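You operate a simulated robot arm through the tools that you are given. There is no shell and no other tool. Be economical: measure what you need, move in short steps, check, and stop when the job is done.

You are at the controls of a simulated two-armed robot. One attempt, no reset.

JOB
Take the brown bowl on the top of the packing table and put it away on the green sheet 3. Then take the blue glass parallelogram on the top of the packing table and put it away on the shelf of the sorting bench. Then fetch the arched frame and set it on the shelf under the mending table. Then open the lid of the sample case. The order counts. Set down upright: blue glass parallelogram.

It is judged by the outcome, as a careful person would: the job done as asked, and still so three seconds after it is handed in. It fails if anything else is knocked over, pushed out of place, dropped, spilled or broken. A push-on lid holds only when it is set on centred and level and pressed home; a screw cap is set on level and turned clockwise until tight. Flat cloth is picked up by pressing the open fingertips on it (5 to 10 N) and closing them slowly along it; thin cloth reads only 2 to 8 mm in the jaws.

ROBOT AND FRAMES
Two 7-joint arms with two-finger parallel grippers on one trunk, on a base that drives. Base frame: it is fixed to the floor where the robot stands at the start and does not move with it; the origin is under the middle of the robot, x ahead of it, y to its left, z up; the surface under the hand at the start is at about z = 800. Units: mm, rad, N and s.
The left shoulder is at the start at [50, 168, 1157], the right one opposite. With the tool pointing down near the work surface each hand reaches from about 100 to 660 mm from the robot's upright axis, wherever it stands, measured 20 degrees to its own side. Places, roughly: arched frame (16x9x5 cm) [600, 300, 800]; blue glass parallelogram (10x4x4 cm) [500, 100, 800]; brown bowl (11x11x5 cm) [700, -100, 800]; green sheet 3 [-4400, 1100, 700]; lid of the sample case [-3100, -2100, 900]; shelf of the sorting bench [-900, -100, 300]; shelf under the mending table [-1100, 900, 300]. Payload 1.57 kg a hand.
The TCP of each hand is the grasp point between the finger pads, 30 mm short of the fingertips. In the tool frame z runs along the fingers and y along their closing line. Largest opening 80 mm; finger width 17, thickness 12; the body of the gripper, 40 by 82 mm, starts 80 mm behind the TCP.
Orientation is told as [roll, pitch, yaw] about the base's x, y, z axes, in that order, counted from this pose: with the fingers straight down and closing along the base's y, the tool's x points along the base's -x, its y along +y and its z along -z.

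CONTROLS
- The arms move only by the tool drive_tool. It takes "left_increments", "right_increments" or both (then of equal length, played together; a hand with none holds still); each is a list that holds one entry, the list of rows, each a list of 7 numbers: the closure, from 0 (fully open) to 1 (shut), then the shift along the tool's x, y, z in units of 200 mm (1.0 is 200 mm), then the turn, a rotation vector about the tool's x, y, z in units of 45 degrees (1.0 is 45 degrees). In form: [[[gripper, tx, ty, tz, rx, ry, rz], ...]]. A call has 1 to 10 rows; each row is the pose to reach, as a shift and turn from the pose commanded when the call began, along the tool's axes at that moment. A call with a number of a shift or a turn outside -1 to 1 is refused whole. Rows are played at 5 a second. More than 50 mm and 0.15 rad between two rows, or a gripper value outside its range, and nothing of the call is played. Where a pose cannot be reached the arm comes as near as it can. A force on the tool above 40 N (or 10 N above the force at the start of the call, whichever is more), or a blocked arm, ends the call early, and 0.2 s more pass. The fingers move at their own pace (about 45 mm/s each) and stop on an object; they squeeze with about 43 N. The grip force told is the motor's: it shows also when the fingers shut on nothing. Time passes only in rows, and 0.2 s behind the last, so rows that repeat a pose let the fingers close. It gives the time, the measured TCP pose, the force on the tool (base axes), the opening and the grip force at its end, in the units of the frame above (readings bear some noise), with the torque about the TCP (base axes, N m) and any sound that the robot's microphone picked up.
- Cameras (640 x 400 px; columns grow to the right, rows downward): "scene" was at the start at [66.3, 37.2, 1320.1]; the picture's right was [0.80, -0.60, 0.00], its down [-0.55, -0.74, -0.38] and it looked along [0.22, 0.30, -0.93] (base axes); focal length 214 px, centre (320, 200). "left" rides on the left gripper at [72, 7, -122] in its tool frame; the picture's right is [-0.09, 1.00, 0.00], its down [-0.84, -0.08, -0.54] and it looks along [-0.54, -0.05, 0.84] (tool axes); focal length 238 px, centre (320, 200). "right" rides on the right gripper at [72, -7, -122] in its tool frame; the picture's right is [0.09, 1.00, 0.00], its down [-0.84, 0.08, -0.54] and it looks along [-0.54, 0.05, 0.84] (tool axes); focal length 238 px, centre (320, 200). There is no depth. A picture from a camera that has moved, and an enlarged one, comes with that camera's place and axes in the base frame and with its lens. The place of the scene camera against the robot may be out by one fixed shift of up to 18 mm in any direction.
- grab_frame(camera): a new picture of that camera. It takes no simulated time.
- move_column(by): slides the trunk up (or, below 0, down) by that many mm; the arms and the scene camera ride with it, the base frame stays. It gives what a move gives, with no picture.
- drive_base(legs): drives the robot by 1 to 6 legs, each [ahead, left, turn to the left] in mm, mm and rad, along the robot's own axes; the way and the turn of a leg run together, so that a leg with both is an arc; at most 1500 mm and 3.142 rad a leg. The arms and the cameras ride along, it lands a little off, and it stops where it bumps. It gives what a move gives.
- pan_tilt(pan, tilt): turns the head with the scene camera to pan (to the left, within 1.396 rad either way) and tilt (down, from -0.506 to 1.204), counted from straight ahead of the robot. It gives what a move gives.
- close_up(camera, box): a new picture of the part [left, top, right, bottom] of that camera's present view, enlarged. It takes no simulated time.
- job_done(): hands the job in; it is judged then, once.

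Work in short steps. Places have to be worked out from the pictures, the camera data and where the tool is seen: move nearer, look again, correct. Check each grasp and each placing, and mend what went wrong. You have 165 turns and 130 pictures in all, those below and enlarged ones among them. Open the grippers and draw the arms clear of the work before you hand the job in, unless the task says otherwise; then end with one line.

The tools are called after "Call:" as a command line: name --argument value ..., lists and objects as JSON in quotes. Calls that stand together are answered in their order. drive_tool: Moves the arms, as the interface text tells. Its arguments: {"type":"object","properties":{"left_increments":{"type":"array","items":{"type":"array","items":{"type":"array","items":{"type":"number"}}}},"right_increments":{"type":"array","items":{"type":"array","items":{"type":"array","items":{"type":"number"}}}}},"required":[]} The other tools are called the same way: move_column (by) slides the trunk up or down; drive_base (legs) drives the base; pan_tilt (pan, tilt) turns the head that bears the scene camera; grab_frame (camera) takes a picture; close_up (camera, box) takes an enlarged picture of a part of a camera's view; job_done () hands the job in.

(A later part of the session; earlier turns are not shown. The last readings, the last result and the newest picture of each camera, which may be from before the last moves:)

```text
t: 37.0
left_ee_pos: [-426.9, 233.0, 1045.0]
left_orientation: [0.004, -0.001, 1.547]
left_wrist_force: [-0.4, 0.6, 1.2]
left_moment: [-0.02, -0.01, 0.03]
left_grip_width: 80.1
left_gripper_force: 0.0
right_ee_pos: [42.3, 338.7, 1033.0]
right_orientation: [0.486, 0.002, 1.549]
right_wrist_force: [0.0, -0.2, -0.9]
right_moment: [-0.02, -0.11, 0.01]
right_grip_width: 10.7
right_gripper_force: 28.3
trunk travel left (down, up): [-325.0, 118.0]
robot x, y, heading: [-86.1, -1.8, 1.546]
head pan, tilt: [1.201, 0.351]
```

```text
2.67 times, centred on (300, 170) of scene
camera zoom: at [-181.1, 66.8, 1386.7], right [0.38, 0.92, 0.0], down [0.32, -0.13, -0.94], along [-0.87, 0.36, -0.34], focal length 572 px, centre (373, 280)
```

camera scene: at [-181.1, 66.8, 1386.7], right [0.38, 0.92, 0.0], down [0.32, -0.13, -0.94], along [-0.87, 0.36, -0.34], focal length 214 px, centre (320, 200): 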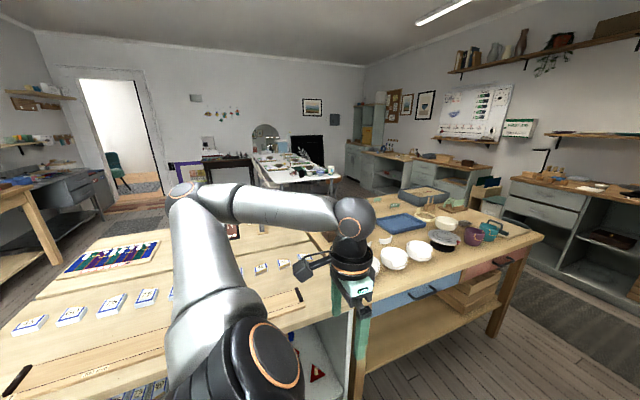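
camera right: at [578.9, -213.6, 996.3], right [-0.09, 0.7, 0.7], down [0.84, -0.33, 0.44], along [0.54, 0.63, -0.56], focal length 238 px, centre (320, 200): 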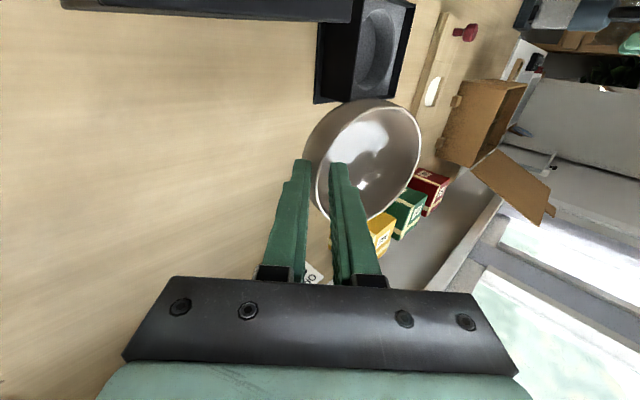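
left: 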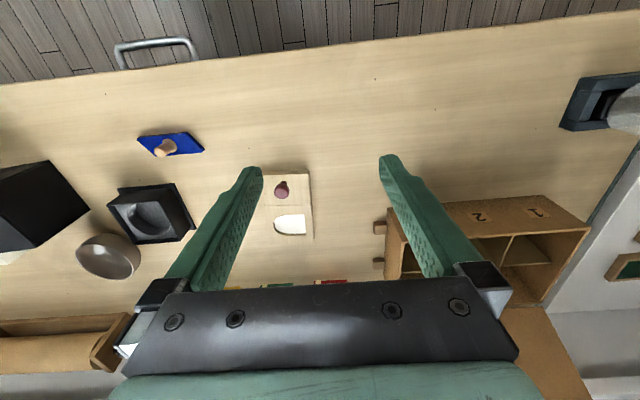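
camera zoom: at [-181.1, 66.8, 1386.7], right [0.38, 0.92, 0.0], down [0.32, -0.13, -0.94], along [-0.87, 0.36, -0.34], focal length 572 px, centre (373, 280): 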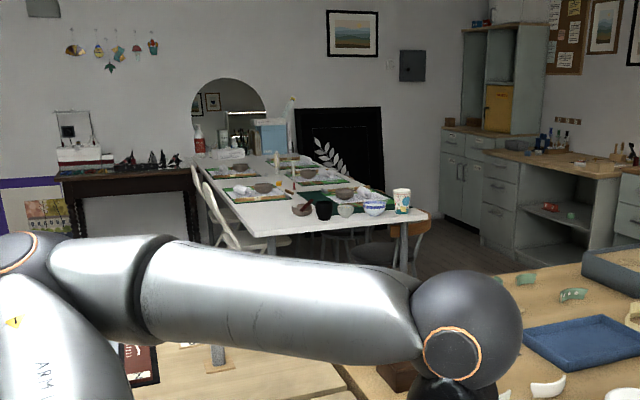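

A dining table with place mats stands at about x −2700…−5200, y 640…1440. I take the aisle around the mending table: ahead to y≈2150, then turn left and look.

Call:
drive_base --legs '[[1100, 0, 0], [1050, 0, 0], [0, 0, 1.59]]'

Call:
pan_tilt --pan 0.2 --tilt 0.3

Call:
grab_frame --camera "scene"

```text
t: 51.5
left_ee_pos: [-237.6, 1784.7, 1043.6]
left_orientation: [0.0, -0.002, -3.126]
left_wrist_force: [-0.3, -0.7, -0.6]
left_moment: [0.0, 0.0, 0.0]
left_grip_width: 80.1
left_gripper_force: 0.1
right_ee_pos: [-360.5, 2250.6, 1033.0]
right_orientation: [0.488, 0.002, -3.125]
right_wrist_force: [-0.3, 0.5, -1.4]
right_moment: [0.1, -0.01, 0.01]
right_grip_width: 9.8
right_gripper_force: 28.0
trunk travel left (down, up): [-325.0, 118.0]
robot x, y, heading: [-15.9, 2131.0, -3.124]
head pan, tilt: [1.201, 0.351]
```

```text
t: 52.8
left_ee_pos: [-237.2, 1785.6, 1043.3]
left_orientation: [0.002, -0.002, -3.127]
left_wrist_force: [0.6, 0.2, -1.1]
left_moment: [0.01, -0.02, -0.05]
left_grip_width: 79.9
left_gripper_force: 0.0
right_ee_pos: [-360.9, 2251.2, 1031.5]
right_orientation: [0.485, 0.002, -3.123]
right_wrist_force: [-0.3, 0.9, -1.6]
right_moment: [0.13, -0.02, 0.0]
right_grip_width: 9.9
right_gripper_force: 27.9
trunk travel left (down, up): [-325.0, 118.0]
robot x, y, heading: [-14.6, 2132.1, -3.121]
head pan, tilt: [0.201, 0.3]
```

```text
97 pictures are left
camera scene: at [-156.0, 2102.7, 1391.4], right [-0.22, 0.98, 0.0], down [0.29, 0.06, -0.96], along [-0.93, -0.21, -0.3], focal length 214 px, centre (320, 200)
```

scene: 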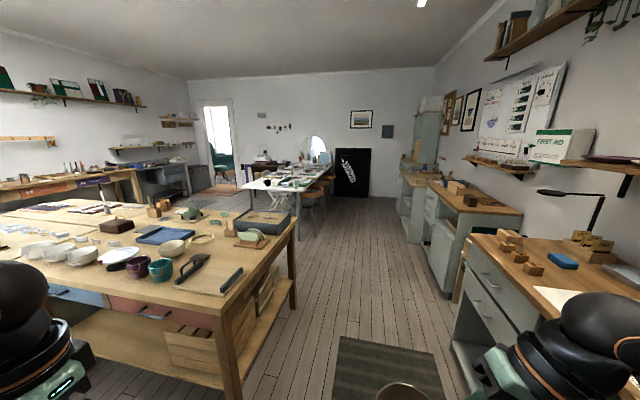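

The aisle ahead is clear. I drive about 2.9 m along it and check the bowl and the dining table.

Call:
drive_base --legs '[[1450, 0, 0], [1450, 0, 0]]'

Call:
pan_tilt --pan 0.6 --tilt 0.5

Call:
grab_frame --camera "scene"

Call:
grab_frame --camera "right"

```text
t: 66.8
left_ee_pos: [-3174.3, 1826.3, 1043.4]
left_orientation: [0.001, -0.001, 3.109]
left_wrist_force: [0.1, 0.1, 0.3]
left_moment: [0.02, 0.03, 0.01]
left_grip_width: 80.1
left_gripper_force: 0.1
right_ee_pos: [-3274.1, 2298.2, 1033.0]
right_orientation: [0.486, 0.002, 3.112]
right_wrist_force: [-1.1, 0.3, -0.4]
right_moment: [-0.01, 0.0, 0.0]
right_grip_width: 0.0
right_gripper_force: 21.0
trunk travel left (down, up): [-325.0, 118.0]
robot x, y, heading: [-2935.8, 2162.6, 3.111]
head pan, tilt: [0.201, 0.3]
```

```text
t: 67.7
left_ee_pos: [-3173.4, 1826.9, 1043.6]
left_orientation: [0.001, -0.001, 3.108]
left_wrist_force: [-0.1, 0.5, 0.3]
left_moment: [-0.01, 0.03, 0.0]
left_grip_width: 80.1
left_gripper_force: 0.0
right_ee_pos: [-3274.7, 2298.0, 1031.3]
right_orientation: [0.486, 0.001, 3.109]
right_wrist_force: [0.7, 0.4, 0.4]
right_moment: [0.01, 0.03, -0.03]
right_grip_width: 0.0
right_gripper_force: 21.7
trunk travel left (down, up): [-325.0, 118.0]
robot x, y, heading: [-2936.7, 2161.3, 3.106]
head pan, tilt: [0.6, 0.499]
```

```text
96 pictures are left
camera scene: at [-3061.2, 2106.4, 1373.0], right [-0.54, 0.84, 0.0], down [0.4, 0.26, -0.88], along [-0.74, -0.47, -0.48], focal length 214 px, centre (320, 200)
```

scene: 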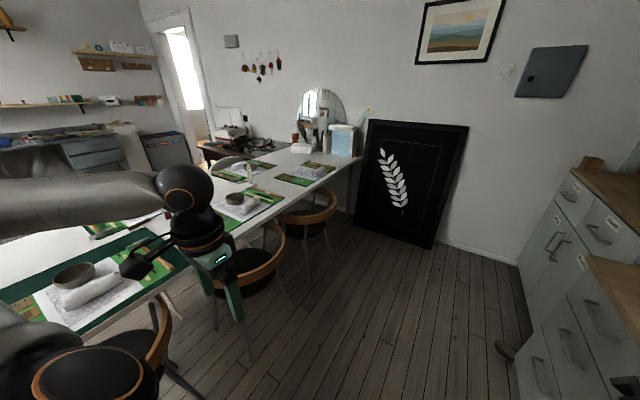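

```text
95 pictures are left
camera right: at [-3199.6, 2358.9, 1136.7], right [0.06, -0.88, 0.47], down [-0.83, 0.21, 0.51], along [-0.55, -0.42, -0.72], focal length 238 px, centre (320, 200)
```

right: 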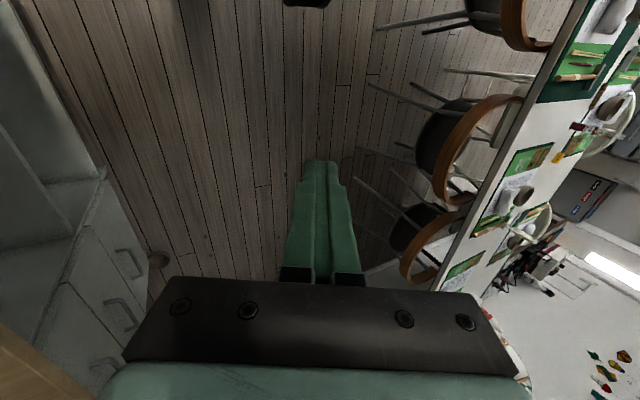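

The right jaws are empty: the bowl slipped out on the drive. I look for it, starting with the dark thing on the floor by the cabinet.

Call:
close_up --camera "scene" --box '[420, 280, 580, 400]'

Call:
pan_tilt --pan 0.0 --tilt 1.0

Call:
grab_frame --camera "scene"

```text
3.33 times, centred on (500, 340) of scene
camera zoom: at [-3061.2, 2106.4, 1373.0], right [-0.54, 0.84, 0.0], down [0.4, 0.26, -0.88], along [-0.74, -0.47, -0.48], focal length 715 px, centre (-280, -267)
```

zoom: 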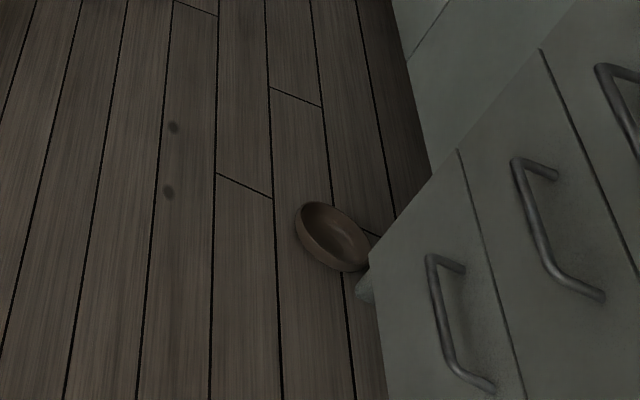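

```text
t: 68.7
left_ee_pos: [-3173.3, 1827.0, 1043.7]
left_orientation: [0.002, -0.002, 3.109]
left_wrist_force: [0.6, -0.1, -0.7]
left_moment: [0.01, -0.02, -0.01]
left_grip_width: 80.0
left_gripper_force: 0.2
right_ee_pos: [-3273.1, 2298.5, 1033.7]
right_orientation: [0.488, 0.003, 3.11]
right_wrist_force: [0.6, -1.0, 0.4]
right_moment: [0.01, -0.03, 0.01]
right_grip_width: 0.0
right_gripper_force: 21.5
trunk travel left (down, up): [-325.0, 118.0]
robot x, y, heading: [-2940.9, 2166.8, 3.115]
head pan, tilt: [0.0, 1.0]
```

```text
93 pictures are left
camera scene: at [-3054.2, 2157.5, 1331.9], right [0.03, 1.0, 0.0], down [0.84, -0.03, -0.54], along [-0.54, 0.02, -0.84], focal length 214 px, centre (320, 200)
```

scene: 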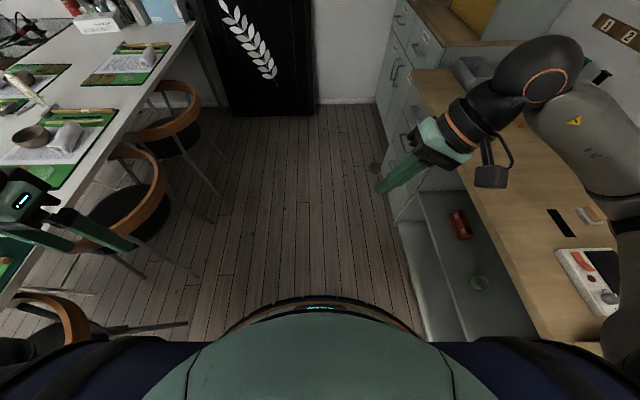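

The bowl lies intact on the floor at about (−4195, 2630), against the cabinet, and close to the target: sheet 3, the mat without a bowl, is at about (−4386, 1117). I drive near it and turn to face it.

Call:
drive_base --legs '[[1420, 0, 0], [0, 0, -1.54]]'

Call:
pan_tilt --pan -0.3 --tilt 1.2

Call:
grab_frame --camera "scene"

```text
t: 79.5
left_ee_pos: [-4690.6, 2439.1, 1043.9]
left_orientation: [0.002, -0.003, 1.564]
left_wrist_force: [0.1, -0.6, 0.3]
left_moment: [0.01, 0.0, 0.0]
left_grip_width: 79.9
left_gripper_force: 0.0
right_ee_pos: [-4222.9, 2552.0, 1033.1]
right_orientation: [0.489, 0.002, 1.566]
right_wrist_force: [0.9, 0.4, 0.4]
right_moment: [-0.04, 0.01, 0.0]
right_grip_width: 0.1
right_gripper_force: 21.5
trunk travel left (down, up): [-325.0, 118.0]
robot x, y, heading: [-4350.2, 2213.4, 1.568]
head pan, tilt: [0.0, 1.0]
```

```text
t: 80.3
left_ee_pos: [-4691.4, 2439.0, 1044.1]
left_orientation: [0.0, -0.001, 1.563]
left_wrist_force: [1.4, -0.2, 0.1]
left_moment: [-0.01, -0.02, -0.01]
left_grip_width: 79.6
left_gripper_force: 0.2
right_ee_pos: [-4221.5, 2551.6, 1033.2]
right_orientation: [0.487, 0.0, 1.567]
right_wrist_force: [0.4, -0.7, 0.2]
right_moment: [0.02, -0.03, 0.03]
right_grip_width: 0.0
right_gripper_force: 20.9
trunk travel left (down, up): [-325.0, 118.0]
robot x, y, heading: [-4346.2, 2210.1, 1.568]
head pan, tilt: [-0.3, 1.201]
```

```text
92 pictures are left
camera scene: at [-4339.5, 2295.6, 1319.3], right [0.95, -0.3, 0.0], down [-0.28, -0.89, -0.36], along [0.11, 0.35, -0.93], focal length 214 px, centre (320, 200)
```

scene: 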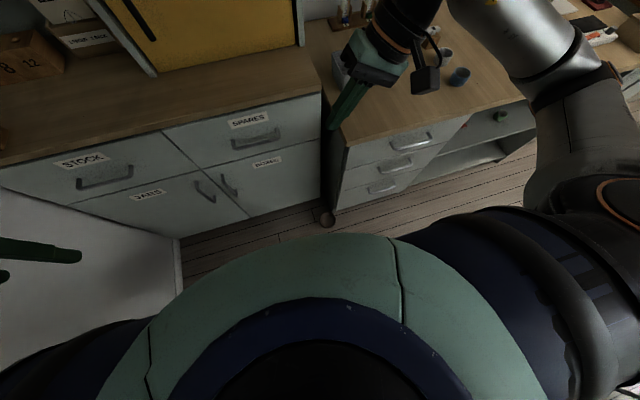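

Call:
close_up --camera "scene" --box '[270, 170, 380, 240]'

```text
5.71 times, centred on (325, 205) of scene
camera zoom: at [-4339.5, 2295.6, 1319.3], right [0.95, -0.3, 0.0], down [-0.28, -0.89, -0.36], along [0.11, 0.35, -0.93], focal length 1226 px, centre (291, 171)
```

zoom: 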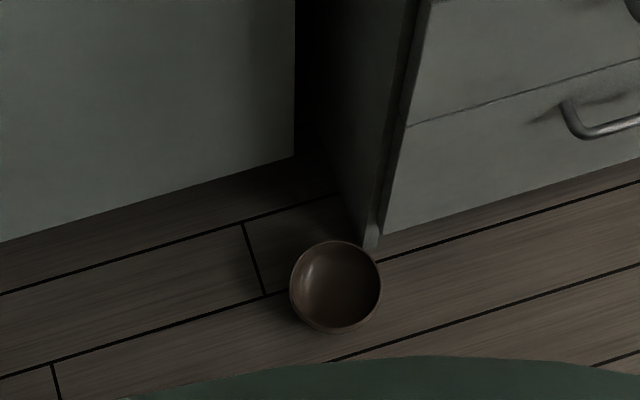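

The bowl stands upright on the floor at about (−4181, 2633), clear in front of the robot. I lower the trunk fully and check with the right camera.

Call:
move_column --by -325

Call:
drive_tool --right_increments '[[[0.3, 0, 0, 0, 0, 0, 0], [0.55, 0, 0, 0, 0, 0, 0], [0.55, 0, 0, 0.2, 0, 0, 0], [0.55, 0, 0, 0.4, 0, 0, 0], [0.55, 0, 0, 0.6, 0, 0, 0], [0.55, 0, 0, 0.8, 0, 0, 0], [0.55, 0, 0, 1.0, 0, 0, 0]]]'

Call:
grab_frame --camera "right"

```text
t: 83.5
left_ee_pos: [-4689.7, 2439.0, 718.5]
left_orientation: [0.002, -0.002, 1.564]
left_wrist_force: [0.6, 0.0, -1.3]
left_moment: [0.02, -0.01, -0.04]
left_grip_width: 80.0
left_gripper_force: 0.1
right_ee_pos: [-4223.7, 2552.6, 707.7]
right_orientation: [0.487, 0.002, 1.564]
right_wrist_force: [-0.4, -0.3, -0.4]
right_moment: [-0.04, 0.01, 0.04]
right_grip_width: 0.2
right_gripper_force: 21.3
trunk travel left (down, up): [0.0, 443.0]
robot x, y, heading: [-4347.7, 2209.1, 1.567]
head pan, tilt: [-0.3, 1.201]
```

```text
t: 85.1
left_ee_pos: [-4690.6, 2438.2, 718.8]
left_orientation: [0.003, 0.0, 1.564]
left_wrist_force: [-0.6, 0.3, 0.3]
left_moment: [0.0, -0.02, 0.0]
left_grip_width: 79.7
left_gripper_force: 0.1
right_ee_pos: [-4317.4, 2551.1, 531.5]
right_orientation: [0.487, 0.002, 1.564]
right_wrist_force: [-0.4, 1.2, -0.2]
right_moment: [0.03, -0.03, -0.03]
right_grip_width: 35.9
right_gripper_force: 0.0
trunk travel left (down, up): [0.0, 443.0]
robot x, y, heading: [-4345.8, 2212.1, 1.564]
head pan, tilt: [-0.3, 1.201]
```

```text
90 pictures are left
camera right: at [-4254.4, 2479.5, 635.8], right [-0.88, -0.09, 0.47], down [0.19, 0.84, 0.51], along [-0.43, 0.54, -0.72], focal length 238 px, centre (320, 200)
```

right: 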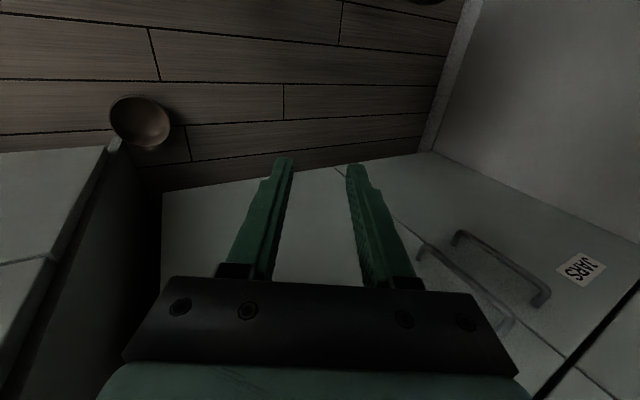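

The bowl is confirmed at about (−4178, 2636). I test how low the right hand can go: straighten the tool, move in front of the shoulder and descend.

Call:
drive_tool --right_increments '[[[0.55, 0, -0.16, 0.056, 0.1, 0, 0], [0.55, 0, -0.32, 0.112, 0.2, 0, 0], [0.55, 0, -0.48, 0.168, 0.3, 0, 0], [0.55, 0, -0.64, 0.224, 0.4, 0, 0], [0.55, 0, -0.8, 0.28, 0.5, 0, 0], [0.55, 0, -0.965, 0.337, 0.62, 0, 0]]]'

Call:
drive_tool --right_increments '[[[0.55, 0, 0, 0.2, 0, 0, 0], [0.55, 0, 0, 0.4, 0, 0, 0], [0.55, 0, 0, 0.6, 0, 0, 0], [0.55, 0, 0, 0.8, 0, 0, 0], [0.55, 0, 0, 1.0, 0, 0, 0], [0.55, 0, 0, 1.0, 0, 0, 0]]]'

Call:
grab_frame --camera "right"

```text
t: 86.5
left_ee_pos: [-4691.3, 2437.8, 718.9]
left_orientation: [0.002, -0.002, 1.564]
left_wrist_force: [0.5, -0.3, -0.4]
left_moment: [-0.05, 0.0, 0.0]
left_grip_width: 80.2
left_gripper_force: 0.1
right_ee_pos: [-4177.0, 2548.5, 379.6]
right_orientation: [-0.003, -0.001, 1.565]
right_wrist_force: [0.4, 0.5, -0.1]
right_moment: [0.02, -0.01, -0.03]
right_grip_width: 35.8
right_gripper_force: 0.1
trunk travel left (down, up): [0.0, 443.0]
robot x, y, heading: [-4349.8, 2213.0, 1.573]
head pan, tilt: [-0.3, 1.201]
```

```text
t: 87.9
left_ee_pos: [-4691.2, 2438.3, 719.0]
left_orientation: [0.002, -0.002, 1.562]
left_wrist_force: [-0.3, -0.1, 0.4]
left_moment: [0.0, -0.01, 0.0]
left_grip_width: 80.0
left_gripper_force: 0.1
right_ee_pos: [-4177.5, 2551.3, 182.2]
right_orientation: [-0.001, 0.002, 1.564]
right_wrist_force: [-0.7, -0.4, -0.3]
right_moment: [0.01, -0.02, 0.01]
right_grip_width: 36.0
right_gripper_force: 0.1
trunk travel left (down, up): [0.0, 443.0]
robot x, y, heading: [-4349.5, 2211.2, 1.565]
head pan, tilt: [-0.3, 1.201]
```

```text
89 pictures are left
camera right: at [-4169.8, 2479.2, 304.2], right [-1.0, -0.09, 0.0], down [-0.07, 0.84, 0.54], along [-0.05, 0.54, -0.84], focal length 238 px, centre (320, 200)
```

right: 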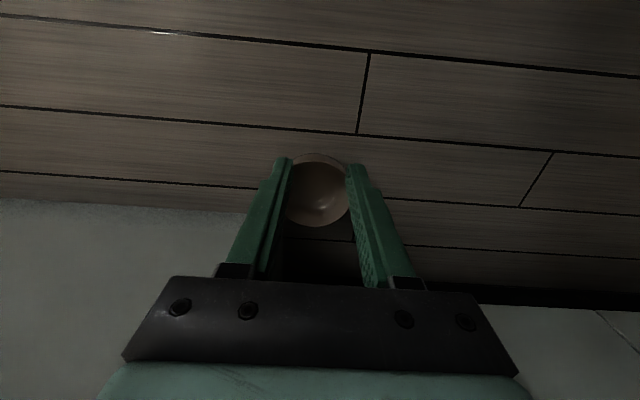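

Good: the floor is within reach. I drive 85 mm nearer (fingertips well above the bowl), then tilt the hand to lean left over the bowl's left rim.

Call:
drive_base --legs '[[85, 30, 0]]'

Call:
drive_tool --right_increments '[[[0.55, 0.03, 0.1, 0, 0.15, 0, 0], [0.55, 0.06, 0.2, 0, 0.3, 0, 0], [0.55, 0.1, 0.3, 0, 0.45, 0, 0], [0.55, 0.1, 0.36, 0, 0.56, 0, 0], [0.55, 0.1, 0.36, 0, 0.56, 0, 0]]]'

Call:
grab_frame --camera "right"

```text
t: 89.0
left_ee_pos: [-4719.3, 2523.6, 717.9]
left_orientation: [0.002, -0.001, 1.562]
left_wrist_force: [0.5, 0.0, 0.2]
left_moment: [-0.01, -0.01, -0.01]
left_grip_width: 80.0
left_gripper_force: 0.1
right_ee_pos: [-4205.6, 2634.8, 183.3]
right_orientation: [0.001, 0.001, 1.561]
right_wrist_force: [0.2, 0.8, 0.2]
right_moment: [-0.02, -0.01, 0.02]
right_grip_width: 36.0
right_gripper_force: 0.0
trunk travel left (down, up): [0.0, 443.0]
robot x, y, heading: [-4375.0, 2290.1, 1.562]
head pan, tilt: [-0.3, 1.201]
```

```text
t: 89.5
left_ee_pos: [-4719.6, 2524.2, 718.8]
left_orientation: [0.0, -0.002, 1.561]
left_wrist_force: [-0.5, -0.4, 0.6]
left_moment: [0.01, -0.04, 0.02]
left_grip_width: 80.1
left_gripper_force: 0.1
right_ee_pos: [-4216.8, 2636.4, 183.8]
right_orientation: [-0.181, -0.01, 1.571]
right_wrist_force: [-0.4, 2.2, -0.2]
right_moment: [-0.28, 0.01, -0.08]
right_grip_width: 35.9
right_gripper_force: 0.0
trunk travel left (down, up): [0.0, 443.0]
robot x, y, heading: [-4377.7, 2297.5, 1.566]
head pan, tilt: [-0.3, 1.201]
stopped in row 2 (right hand): the force on the tool passed its limit at 54 N (the readings are from after the stop); the commanded pose is now the measured one
```

```text
88 pictures are left
camera right: at [-4231.1, 2563.9, 303.9], right [-0.98, -0.09, -0.18], down [-0.17, 0.83, 0.53], along [0.1, 0.55, -0.83], focal length 238 px, centre (320, 200)
```

right: 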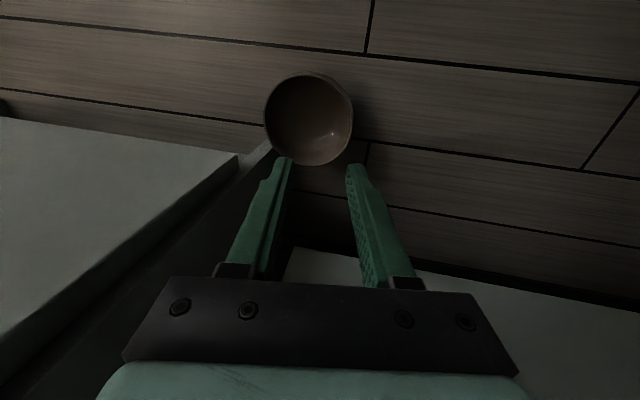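

The hand's camera probably brushed the robot's own base front (I had shifted toward it). I back the base 35 mm and keep the hand further ahead.

Call:
drive_base --legs '[[-35, 0, 0]]'

Call:
drive_tool --right_increments '[[[0.55, -0.1, 0.0, 0, 0, 0, 0], [0.55, -0.17, 0.1, 0, 0.1, 0, 0], [0.55, -0.17, 0.2, 0, 0.25, 0, 0], [0.55, -0.17, 0.25, 0, 0.33, 0, 0], [0.55, -0.17, 0.25, 0, 0.33, 0, 0]]]'

Call:
grab_frame --camera "right"

```text
t: 90.4
left_ee_pos: [-4721.1, 2489.8, 718.4]
left_orientation: [-0.001, -0.002, 1.563]
left_wrist_force: [0.1, -0.6, 0.6]
left_moment: [0.03, -0.01, -0.03]
left_grip_width: 79.9
left_gripper_force: 0.1
right_ee_pos: [-4216.6, 2602.1, 183.6]
right_orientation: [-0.181, -0.01, 1.572]
right_wrist_force: [0.9, 3.0, -1.0]
right_moment: [-0.26, 0.16, 0.05]
right_grip_width: 36.0
right_gripper_force: 0.0
trunk travel left (down, up): [0.0, 443.0]
robot x, y, heading: [-4376.1, 2263.5, 1.566]
head pan, tilt: [-0.3, 1.201]
```

```text
t: 91.5
left_ee_pos: [-4720.7, 2488.3, 718.0]
left_orientation: [0.0, -0.002, 1.563]
left_wrist_force: [-0.2, 0.9, 1.0]
left_moment: [0.0, 0.01, 0.01]
left_grip_width: 80.4
left_gripper_force: 0.1
right_ee_pos: [-4122.8, 2653.9, 199.4]
right_orientation: [-0.553, -0.06, 1.414]
right_wrist_force: [-3.2, -6.8, 2.2]
right_moment: [0.23, -0.06, -0.01]
right_grip_width: 37.0
right_gripper_force: 1.1
right hand out of reach, approached as far as the arm can: row 3, 4, 5
trunk travel left (down, up): [0.0, 443.0]
robot x, y, heading: [-4376.2, 2259.1, 1.564]
head pan, tilt: [-0.3, 1.201]
stopped in row 5 (right hand): the force on the tool passed its limit at 496 N (the readings are from after the stop); the commanded pose is now the measured one
```

```text
87 pictures are left
camera right: at [-4192.1, 2586.5, 301.9], right [-0.85, 0.07, -0.53], down [-0.22, 0.86, 0.47], along [0.48, 0.51, -0.71], focal length 238 px, centre (320, 200)
```

right: 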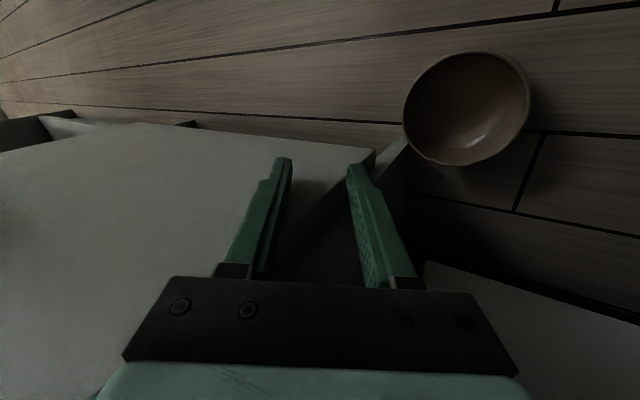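

The arm reconfigured near its limit and pushed right toward the cabinet. I back out along the tool axis, up and away.

Call:
drive_tool --right_increments '[[[0.55, 0.05, 0.05, -0.15, 0, 0, 0], [0.55, 0.1, 0.1, -0.35, 0, 0, 0], [0.55, 0.1, 0.1, -0.55, 0, 0, 0], [0.55, 0.1, 0.1, -0.75, 0, 0, 0]]]'

Call:
grab_frame --camera "right"

Call:
grab_frame --camera "scene"

```text
t: 92.5
left_ee_pos: [-4721.6, 2488.7, 718.4]
left_orientation: [0.0, -0.003, 1.563]
left_wrist_force: [0.6, -0.8, -0.2]
left_moment: [0.01, 0.01, -0.01]
left_grip_width: 80.0
left_gripper_force: 0.0
right_ee_pos: [-4226.1, 2643.7, 314.0]
right_orientation: [-0.551, -0.058, 1.417]
right_wrist_force: [0.9, -0.8, -1.0]
right_moment: [-0.02, -0.02, 0.03]
right_grip_width: 35.7
right_gripper_force: 0.1
trunk travel left (down, up): [0.0, 443.0]
robot x, y, heading: [-4378.0, 2258.6, 1.558]
head pan, tilt: [-0.3, 1.201]
```

```text
86 pictures are left
camera right: at [-4294.3, 2574.7, 416.9], right [-0.85, 0.07, -0.53], down [-0.22, 0.85, 0.47], along [0.48, 0.51, -0.71], focal length 238 px, centre (320, 200)
```

right: 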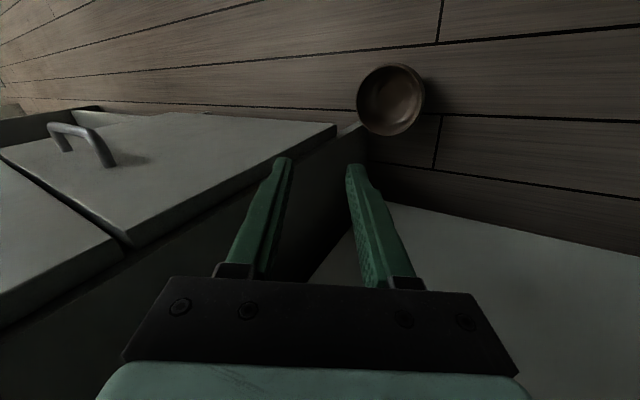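

```text
85 pictures are left
camera scene: at [-4370.0, 2345.0, 994.2], right [0.95, -0.3, 0.0], down [-0.28, -0.89, -0.36], along [0.11, 0.35, -0.93], focal length 214 px, centre (320, 200)
```

scene: 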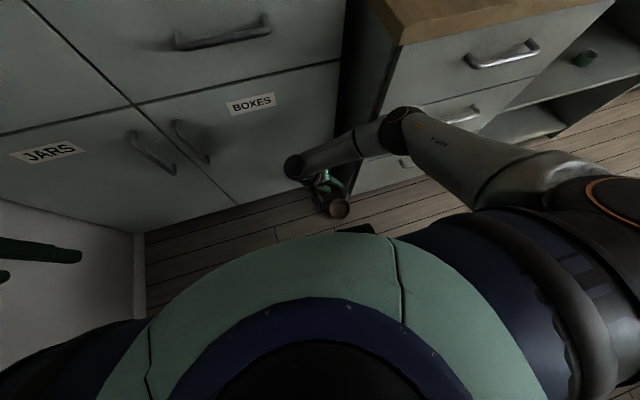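

The bowl hasn't moved. The left arm suits this better: with the robot further right, its lean and elbow go into free space. I stow the right arm upward first.

Call:
drive_tool --right_increments '[[[0.5, 0.05, -0.1, -0.16, 0, 0, 0], [0.5, 0.12, -0.2, -0.32, -0.12, 0, 0], [0.5, 0.2, -0.3, -0.48, -0.3, 0, 0], [0.5, 0.28, -0.4, -0.64, -0.45, 0, 0], [0.5, 0.36, -0.5, -0.8, -0.6, 0, 0], [0.5, 0.42, -0.6, -0.98, -0.7, 0, 0]]]'

Call:
drive_base --legs '[[-100, 0, 0], [20, -355, 0]]'

Call:
grab_frame --camera "left"

```text
t: 93.9
left_ee_pos: [-4721.0, 2488.2, 718.1]
left_orientation: [0.001, -0.002, 1.562]
left_wrist_force: [-0.3, -0.1, -0.1]
left_moment: [-0.02, 0.0, 0.03]
left_grip_width: 79.9
left_gripper_force: 0.0
right_ee_pos: [-4240.0, 2546.6, 537.9]
right_orientation: [0.0, -0.059, 1.418]
right_wrist_force: [0.2, 0.1, 1.0]
right_moment: [0.0, 0.01, -0.01]
right_grip_width: 39.8
right_gripper_force: 0.0
trunk travel left (down, up): [0.0, 443.0]
robot x, y, heading: [-4383.0, 2259.6, 1.564]
head pan, tilt: [-0.3, 1.201]
```

```text
t: 98.3
left_ee_pos: [-4363.3, 2408.4, 719.7]
left_orientation: [-0.001, -0.003, 1.557]
left_wrist_force: [0.9, 0.5, 0.0]
left_moment: [0.02, 0.0, 0.0]
left_grip_width: 79.9
left_gripper_force: 0.1
right_ee_pos: [-3882.4, 2463.7, 537.1]
right_orientation: [0.0, -0.056, 1.412]
right_wrist_force: [0.2, 0.6, -0.9]
right_moment: [0.02, 0.02, -0.02]
right_grip_width: 39.9
right_gripper_force: 0.1
trunk travel left (down, up): [0.0, 443.0]
robot x, y, heading: [-4023.2, 2177.1, 1.562]
head pan, tilt: [-0.3, 1.201]
```

```text
84 pictures are left
camera left: at [-4370.8, 2336.1, 840.4], right [-0.99, 0.11, 0.0], down [0.09, 0.83, 0.54], along [0.06, 0.54, -0.84], focal length 238 px, centre (320, 200)
```

left: 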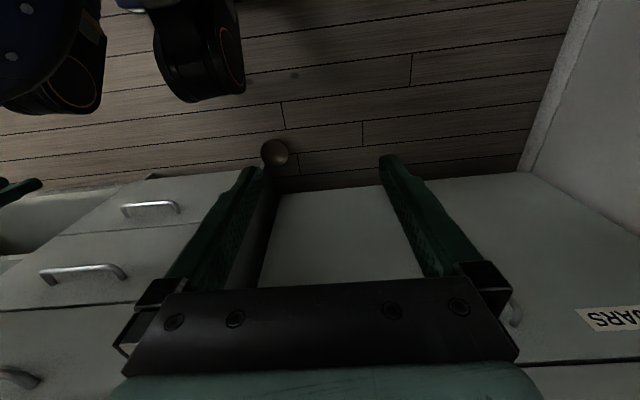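

The bowl is confirmed at (−4178, 2635). I drive ahead 100 mm and bring the left hand down in two stages toward a stand-off at the bowl's left side.

Call:
drive_base --legs '[[100, 0, 0]]'

Call:
drive_tool --left_increments '[[[0, -0.06, 0, 0.2, 0, 0, 0], [0.2, -0.12, 0, 0.4, 0, 0, 0], [0.4, -0.18, 0, 0.6, 0, 0, 0], [0.55, -0.24, 0, 0.8, 0, 0, 0], [0.55, -0.3, 0, 1.0, 0, 0, 0]]]'

Call:
drive_tool --left_increments '[[[0.55, -0.05, -0.06, 0.2, 0.12, 0, 0], [0.55, -0.1, -0.12, 0.4, 0.24, 0, 0], [0.55, -0.15, -0.18, 0.6, 0.36, 0, 0], [0.55, -0.22, -0.24, 0.8, 0.48, 0, 0], [0.55, -0.3, -0.3, 1.0, 0.624, 0, 0], [0.55, -0.3, -0.3, 1.0, 0.624, 0, 0]]]'

Call:
grab_frame --camera "left"

```text
t: 99.5
left_ee_pos: [-4362.6, 2504.9, 718.9]
left_orientation: [0.0, -0.001, 1.556]
left_wrist_force: [-0.2, 0.1, 0.0]
left_moment: [-0.01, -0.01, 0.02]
left_grip_width: 80.1
left_gripper_force: 0.1
right_ee_pos: [-3882.2, 2560.1, 536.0]
right_orientation: [0.0, -0.057, 1.413]
right_wrist_force: [0.1, 1.4, 0.3]
right_moment: [0.02, -0.01, 0.05]
right_grip_width: 40.2
right_gripper_force: 0.1
trunk travel left (down, up): [0.0, 443.0]
robot x, y, heading: [-4022.9, 2273.4, 1.556]
head pan, tilt: [-0.3, 1.201]
```

```text
t: 100.7
left_ee_pos: [-4363.7, 2566.4, 518.1]
left_orientation: [0.0, -0.002, 1.556]
left_wrist_force: [-0.4, 0.4, -0.4]
left_moment: [0.02, 0.02, 0.01]
left_grip_width: 36.0
left_gripper_force: 0.0
right_ee_pos: [-3881.4, 2559.4, 537.5]
right_orientation: [-0.001, -0.058, 1.412]
right_wrist_force: [0.4, -0.5, 0.2]
right_moment: [-0.02, 0.02, 0.03]
right_grip_width: 40.2
right_gripper_force: 0.0
trunk travel left (down, up): [0.0, 443.0]
robot x, y, heading: [-4016.9, 2277.9, 1.558]
head pan, tilt: [-0.3, 1.201]
```

```text
t: 102.1
left_ee_pos: [-4300.1, 2625.5, 321.4]
left_orientation: [-0.491, -0.001, 1.557]
left_wrist_force: [-0.4, 0.4, -0.2]
left_moment: [0.01, -0.02, -0.03]
left_grip_width: 36.1
left_gripper_force: 0.0
right_ee_pos: [-3882.0, 2562.0, 537.1]
right_orientation: [0.0, -0.059, 1.412]
right_wrist_force: [-0.9, -0.1, 0.2]
right_moment: [0.0, -0.01, -0.02]
right_grip_width: 40.1
right_gripper_force: 0.0
trunk travel left (down, up): [0.0, 443.0]
robot x, y, heading: [-4017.5, 2278.0, 1.564]
head pan, tilt: [-0.3, 1.201]
```

```text
83 pictures are left
camera left: at [-4363.8, 2554.5, 423.7], right [-0.88, 0.11, -0.47], down [-0.18, 0.84, 0.52], along [0.45, 0.53, -0.72], focal length 238 px, centre (320, 200)
```

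left: 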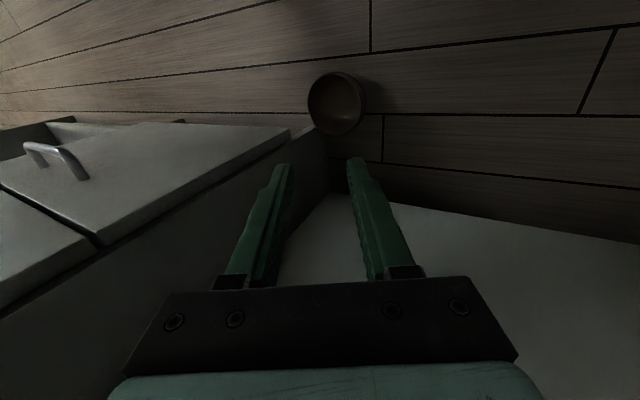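

Working well. Bowl centre (−4180, 2634). I move to a stand-off 100 mm short along the tilted tool axis and check.

Call:
drive_tool --left_increments '[[[0.55, -0.01, 0.07, 0.17, 0, 0, 0], [0.55, -0.02, 0.14, 0.34, 0, 0, 0], [0.55, -0.03, 0.21, 0.5, 0, 0, 0], [0.55, -0.04, 0.28, 0.67, 0, 0, 0], [0.55, -0.043, 0.33, 0.833, 0, 0, 0], [0.55, -0.043, 0.33, 0.833, 0, 0, 0]]]'

Call:
grab_frame --camera "left"

```text
t: 103.5
left_ee_pos: [-4279.2, 2629.9, 167.2]
left_orientation: [-0.489, -0.001, 1.556]
left_wrist_force: [1.1, 0.1, -0.4]
left_moment: [0.02, -0.01, 0.0]
left_grip_width: 35.8
left_gripper_force: 0.1
left hand out of reach, approached as far as the arm can: row 5, 6
right_ee_pos: [-3880.9, 2559.9, 536.9]
right_orientation: [0.001, -0.057, 1.412]
right_wrist_force: [0.5, 0.2, 0.1]
right_moment: [-0.02, 0.03, 0.0]
right_grip_width: 39.9
right_gripper_force: 0.0
trunk travel left (down, up): [0.0, 443.0]
robot x, y, heading: [-4023.6, 2275.5, 1.561]
head pan, tilt: [-0.3, 1.201]
```

```text
82 pictures are left
camera left: at [-4341.7, 2557.2, 271.1], right [-0.88, 0.11, -0.47], down [-0.17, 0.84, 0.52], along [0.45, 0.53, -0.72], focal length 238 px, centre (320, 200)
```

left: 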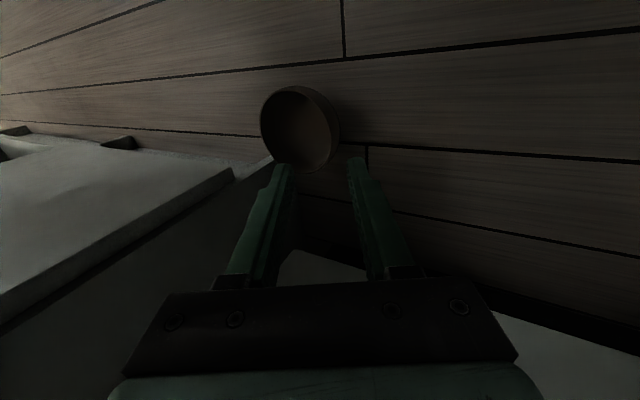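

The floor is just out of reach with this lean. Straight-down reach is best to the robot's side, leaning toward the robot, so I'll stand alongside: retract the left arm, turn to face +x, and put the bowl on my left.

Call:
drive_tool --left_increments '[[[0.5, 0, 0, -0.2, 0, 0, 0], [0.5, 0.05, 0, -0.4, -0.15, 0, 0], [0.5, 0.1, -0.1, -0.6, -0.3, 0, 0], [0.5, 0.2, -0.2, -0.75, -0.45, 0, 0], [0.5, 0.3, -0.3, -0.9, -0.62, 0, 0]]]'

Call:
drive_tool --left_increments '[[[0.5, 0.15, 0, -0.2, 0, 0, 0], [0.5, 0.3, 0, -0.4, 0, 0, 0], [0.5, 0.45, 0, -0.6, 0, 0, 0], [0.5, 0.6, 0, -0.7, 0, 0, 0]]]'

Call:
drive_base --legs '[[-110, 0, 0], [0, 0, -1.56], [-207, 0, 0]]'

Call:
pan_tilt --pan 1.39 --tilt 1.0

Call:
grab_frame --camera "scene"

```text
t: 104.7
left_ee_pos: [-4313.1, 2566.6, 356.7]
left_orientation: [0.001, -0.002, 1.559]
left_wrist_force: [0.9, -1.0, 0.7]
left_moment: [0.01, -0.02, 0.0]
left_grip_width: 39.9
left_gripper_force: 0.1
right_ee_pos: [-3881.6, 2561.7, 537.1]
right_orientation: [0.001, -0.058, 1.413]
right_wrist_force: [-0.2, 0.6, -0.6]
right_moment: [-0.03, 0.01, 0.04]
right_grip_width: 40.1
right_gripper_force: 0.0
trunk travel left (down, up): [0.0, 443.0]
robot x, y, heading: [-4023.6, 2275.9, 1.561]
head pan, tilt: [-0.3, 1.201]
```

```text
t: 105.7
left_ee_pos: [-4319.4, 2473.1, 474.5]
left_orientation: [-0.003, 0.0, 1.558]
left_wrist_force: [0.7, -0.2, 0.7]
left_moment: [-0.01, 0.02, 0.0]
left_grip_width: 39.9
left_gripper_force: 0.1
left hand out of reach, approached as far as the arm can: row 4
right_ee_pos: [-3881.7, 2561.4, 538.7]
right_orientation: [0.0, -0.059, 1.411]
right_wrist_force: [-0.6, -0.3, -0.6]
right_moment: [-0.03, 0.02, 0.01]
right_grip_width: 40.2
right_gripper_force: 0.0
trunk travel left (down, up): [0.0, 443.0]
robot x, y, heading: [-4020.7, 2277.2, 1.558]
head pan, tilt: [-0.3, 1.201]
```

```text
t: 109.8
left_ee_pos: [-3927.9, 2503.8, 469.8]
left_orientation: [-0.013, 0.014, 0.293]
left_wrist_force: [0.2, -0.1, 0.7]
left_moment: [0.02, -0.01, 0.02]
left_grip_width: 40.0
left_gripper_force: 0.1
right_ee_pos: [-3711.8, 2113.9, 537.0]
right_orientation: [0.002, -0.061, 0.133]
right_wrist_force: [-0.7, 0.4, 0.5]
right_moment: [0.02, 0.01, 0.0]
right_grip_width: 40.3
right_gripper_force: 0.1
trunk travel left (down, up): [0.0, 443.0]
robot x, y, heading: [-4025.0, 2169.2, 0.282]
head pan, tilt: [-0.3, 1.201]
stopped in leg 2: the robot was blocked; the commanded pose is now the measured one
```

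```text
t: 111.6
left_ee_pos: [-3927.8, 2504.5, 471.0]
left_orientation: [-0.015, 0.013, 0.292]
left_wrist_force: [0.4, 0.1, -0.4]
left_moment: [0.0, 0.01, 0.0]
left_grip_width: 40.1
left_gripper_force: 0.1
right_ee_pos: [-3711.9, 2114.2, 537.3]
right_orientation: [0.002, -0.062, 0.131]
right_wrist_force: [-0.7, -0.4, 0.2]
right_moment: [-0.01, 0.03, 0.0]
right_grip_width: 40.0
right_gripper_force: 0.0
trunk travel left (down, up): [0.0, 443.0]
robot x, y, heading: [-4022.2, 2167.0, 0.282]
head pan, tilt: [1.389, 1.0]
```

```text
81 pictures are left
camera scene: at [-4004.1, 2237.0, 1007.1], right [1.0, 0.1, 0.0], down [0.08, -0.84, -0.54], along [-0.05, 0.54, -0.84], focal length 214 px, centre (320, 200)
```

scene: 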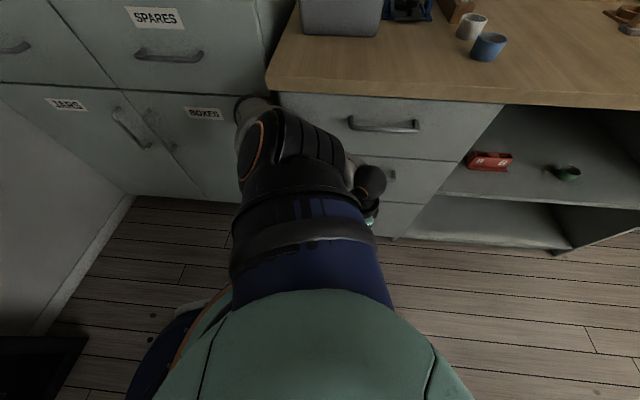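

The left elbow touched the cabinet while turning. I slide away to the right, finish the turn, and look.

Call:
drive_base --legs '[[0, -150, 0], [0, 0, -0.28]]'

Call:
grab_frame --camera "scene"

```text
t: 112.4
left_ee_pos: [-3926.9, 2497.3, 469.0]
left_orientation: [-0.015, 0.015, 0.298]
left_wrist_force: [-0.5, -0.6, -0.6]
left_moment: [0.04, -0.02, 0.02]
left_grip_width: 39.9
left_gripper_force: 0.0
right_ee_pos: [-3710.3, 2106.8, 537.6]
right_orientation: [-0.001, -0.059, 0.137]
right_wrist_force: [0.7, -0.8, -0.9]
right_moment: [0.0, 0.04, -0.02]
right_grip_width: 40.2
right_gripper_force: 0.1
trunk travel left (down, up): [0.0, 443.0]
robot x, y, heading: [-4021.1, 2154.1, 0.275]
head pan, tilt: [1.389, 1.0]
stopped in leg 1: the robot was blocked; the commanded pose is now the measured one
```

```text
80 pictures are left
camera scene: at [-4001.4, 2230.2, 1006.9], right [0.99, 0.1, 0.0], down [0.09, -0.84, -0.54], along [-0.05, 0.54, -0.84], focal length 214 px, centre (320, 200)
```

scene: 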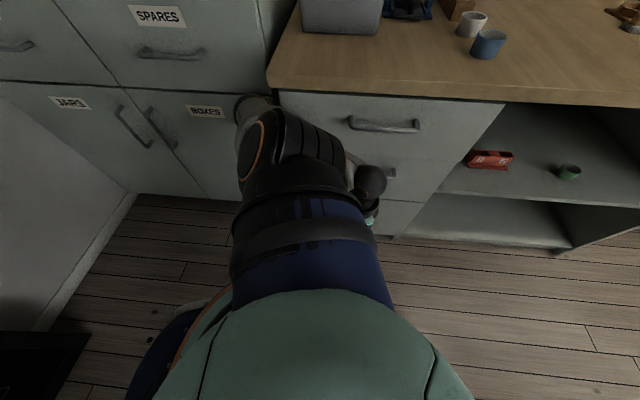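

Blocked again: the right elbow may be touching a chair behind. I look to the right.

Call:
pan_tilt --pan -1.39 --tilt 0.8

Call:
grab_frame --camera "scene"

```text
t: 114.9
left_ee_pos: [-3927.5, 2497.9, 470.0]
left_orientation: [-0.013, 0.013, 0.297]
left_wrist_force: [-0.9, -0.5, -0.5]
left_moment: [-0.01, 0.01, -0.03]
left_grip_width: 40.2
left_gripper_force: 0.0
right_ee_pos: [-3710.1, 2106.9, 537.8]
right_orientation: [0.0, -0.06, 0.134]
right_wrist_force: [0.1, -0.1, -1.1]
right_moment: [-0.03, -0.01, 0.02]
right_grip_width: 40.1
right_gripper_force: 0.1
trunk travel left (down, up): [0.0, 443.0]
robot x, y, heading: [-4025.6, 2162.1, 0.285]
head pan, tilt: [-1.389, 0.799]
```

```text
79 pictures are left
camera scene: at [-3958.8, 2088.9, 1022.1], right [-0.89, -0.45, 0.0], down [-0.32, 0.64, -0.7], along [0.31, -0.62, -0.72], focal length 214 px, centre (320, 200)
```

scene: 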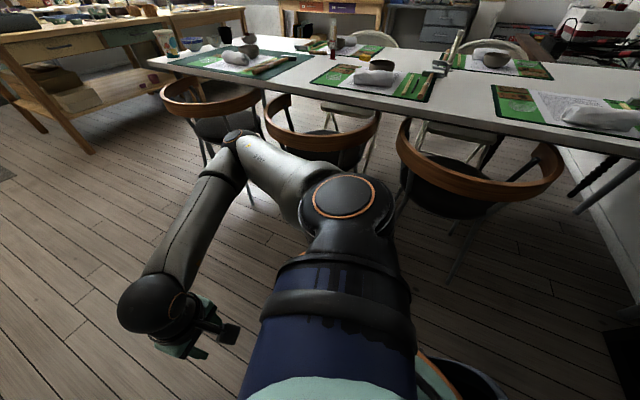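

The right elbow is close to the middle chair and the left elbow to the cabinet. I stretch both hands forward so both elbows draw in.

Call:
drive_tool --left_increments '[[[0.5, -0.2, -0.1, 0, 0, 0, 0], [0.5, -0.4, -0.2, 0, 0, 0, 0], [0.5, -0.6, -0.3, 0, 0, 0, 0], [0.5, -0.8, -0.4, 0, 0, 0, 0], [0.5, -1.0, -0.5, 0, 0, 0, 0]]]' --right_increments '[[[0.5, -0.2, 0.03, 0, 0, 0, 0], [0.5, -0.4, 0.06, 0, 0, 0, 0], [0.5, -0.6, 0.09, 0, 0, 0, 0], [0.5, -0.8, 0.12, 0, 0, 0, 0], [0.5, -1.0, 0.15, 0, 0, 0, 0]]]'

Call:
grab_frame --camera "scene"

```text
t: 116.1
left_ee_pos: [-3704.5, 2458.6, 466.7]
left_orientation: [-0.013, 0.016, 0.294]
left_wrist_force: [1.0, 0.3, -0.7]
left_moment: [0.02, 0.02, 0.0]
left_grip_width: 39.8
left_gripper_force: 0.1
right_ee_pos: [-3517.7, 2163.2, 548.6]
right_orientation: [-0.001, -0.057, 0.135]
right_wrist_force: [-0.1, 0.1, 0.5]
right_moment: [0.03, -0.02, -0.03]
right_grip_width: 40.1
right_gripper_force: 0.0
trunk travel left (down, up): [0.0, 443.0]
robot x, y, heading: [-4025.2, 2160.9, 0.283]
head pan, tilt: [-1.389, 0.799]
```

```text
78 pictures are left
camera scene: at [-3957.0, 2089.8, 1021.8], right [-0.89, -0.45, 0.0], down [-0.32, 0.64, -0.7], along [0.31, -0.62, -0.72], focal length 214 px, centre (320, 200)
```

scene: 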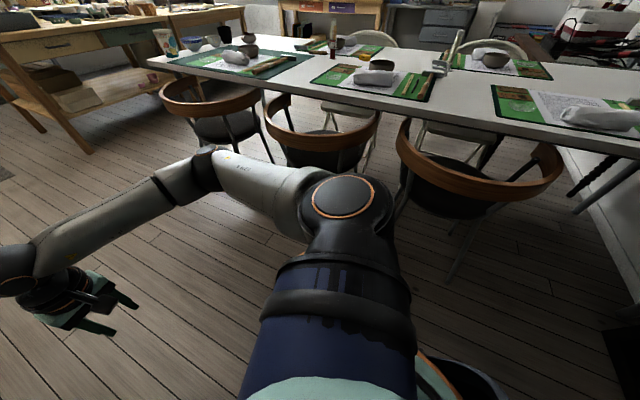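

Chairs look in place. Now try sliding away from the cabinet a little and finish the turn.

Call:
drive_base --legs '[[0, -60, 0], [0, 0, -0.28]]'

Call:
grab_frame --camera "scene"

```text
t: 118.2
left_ee_pos: [-3620.2, 2303.4, 465.9]
left_orientation: [-0.014, 0.019, 0.022]
left_wrist_force: [-0.2, 0.4, -1.0]
left_moment: [0.03, -0.01, -0.01]
left_grip_width: 39.8
left_gripper_force: 0.2
right_ee_pos: [-3519.2, 1968.2, 549.2]
right_orientation: [-0.001, -0.059, -0.14]
right_wrist_force: [-0.5, 0.5, 0.4]
right_moment: [0.0, -0.01, -0.01]
right_grip_width: 40.1
right_gripper_force: 0.0
trunk travel left (down, up): [0.0, 443.0]
robot x, y, heading: [-4006.4, 2101.9, 0.007]
head pan, tilt: [-1.389, 0.799]
```

```text
77 pictures are left
camera scene: at [-3960.0, 2013.9, 1022.0], right [-0.98, -0.19, 0.0], down [-0.13, 0.7, -0.7], along [0.13, -0.68, -0.72], focal length 214 px, centre (320, 200)
```

scene: 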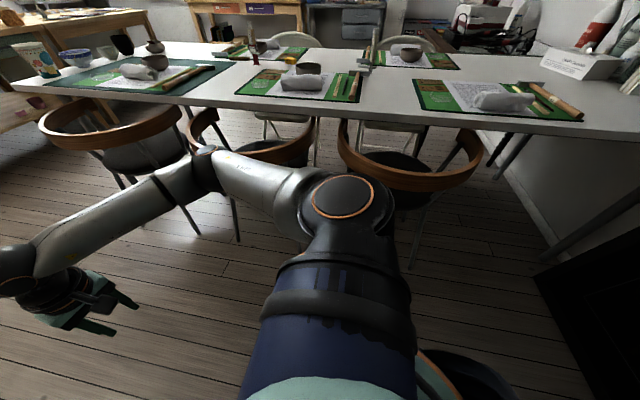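

Clear now. Sheet 3 lies near (−4480, 1040) and there's free floor beside its chair, to be used later. I shift left and back to stand with the bowl at my left side.

Call:
drive_base --legs '[[0, 60, 0], [-224, 0, 0]]'

Call:
drive_tool --left_increments '[[[0.5, 0.2, 0.1, 0, 0, 0, 0], [0.5, 0.4, 0.2, 0, 0, 0, 0], [0.5, 0.6, 0.3, 0, 0, 0, 0], [0.5, 0.8, 0.4, 0.1, 0, 0, 0], [0.5, 1.0, 0.5, 0.2, 0, 0, 0]]]'

Call:
pan_tilt --pan 1.2 --tilt 1.1

Call:
grab_frame --camera "scene"

```text
t: 120.7
left_ee_pos: [-3845.0, 2360.6, 466.3]
left_orientation: [-0.015, 0.018, 0.021]
left_wrist_force: [0.7, 0.5, 0.6]
left_moment: [0.01, 0.02, -0.01]
left_grip_width: 40.0
left_gripper_force: 0.0
right_ee_pos: [-3745.8, 2023.6, 549.4]
right_orientation: [0.0, -0.061, -0.141]
right_wrist_force: [-0.2, 0.2, 0.3]
right_moment: [0.0, -0.02, -0.03]
right_grip_width: 40.0
right_gripper_force: 0.0
trunk travel left (down, up): [0.0, 443.0]
robot x, y, heading: [-4229.2, 2163.3, 0.004]
head pan, tilt: [-1.389, 0.799]
```

```text
t: 121.9
left_ee_pos: [-4047.0, 2457.0, 428.7]
left_orientation: [-0.012, 0.012, 0.018]
left_wrist_force: [-0.6, -0.7, -0.2]
left_moment: [-0.01, 0.02, 0.01]
left_grip_width: 40.0
left_gripper_force: 0.1
right_ee_pos: [-3745.5, 2025.2, 549.7]
right_orientation: [0.001, -0.061, -0.141]
right_wrist_force: [-0.1, 0.1, -0.2]
right_moment: [0.0, 0.0, -0.01]
right_grip_width: 40.0
right_gripper_force: 0.0
trunk travel left (down, up): [0.0, 443.0]
robot x, y, heading: [-4233.5, 2158.0, 0.007]
head pan, tilt: [-1.389, 0.799]
```

```text
t: 124.2
left_ee_pos: [-4047.5, 2456.1, 428.7]
left_orientation: [-0.014, 0.016, 0.022]
left_wrist_force: [0.3, -0.1, -0.8]
left_moment: [0.04, -0.03, 0.03]
left_grip_width: 39.9
left_gripper_force: 0.1
right_ee_pos: [-3745.1, 2025.0, 549.6]
right_orientation: [-0.001, -0.059, -0.142]
right_wrist_force: [-0.4, 0.8, -0.5]
right_moment: [0.03, 0.0, -0.02]
right_grip_width: 40.0
right_gripper_force: 0.0
trunk travel left (down, up): [0.0, 443.0]
robot x, y, heading: [-4232.4, 2158.8, 0.004]
head pan, tilt: [1.201, 1.1]
```

```text
76 pictures are left
camera scene: at [-4178.5, 2209.6, 1000.3], right [0.93, -0.36, 0.0], down [-0.32, -0.83, -0.45], along [0.16, 0.42, -0.89], focal length 214 px, centre (320, 200)
```

scene: 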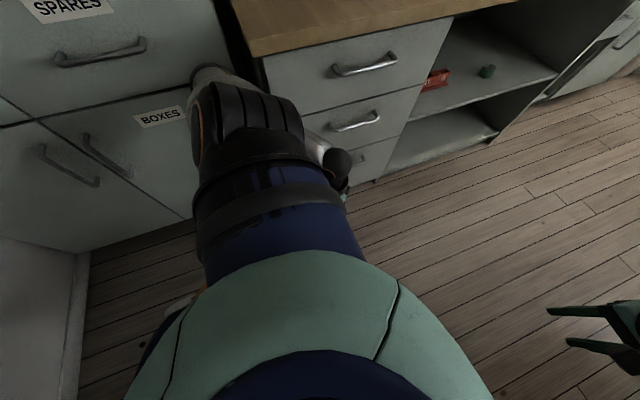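

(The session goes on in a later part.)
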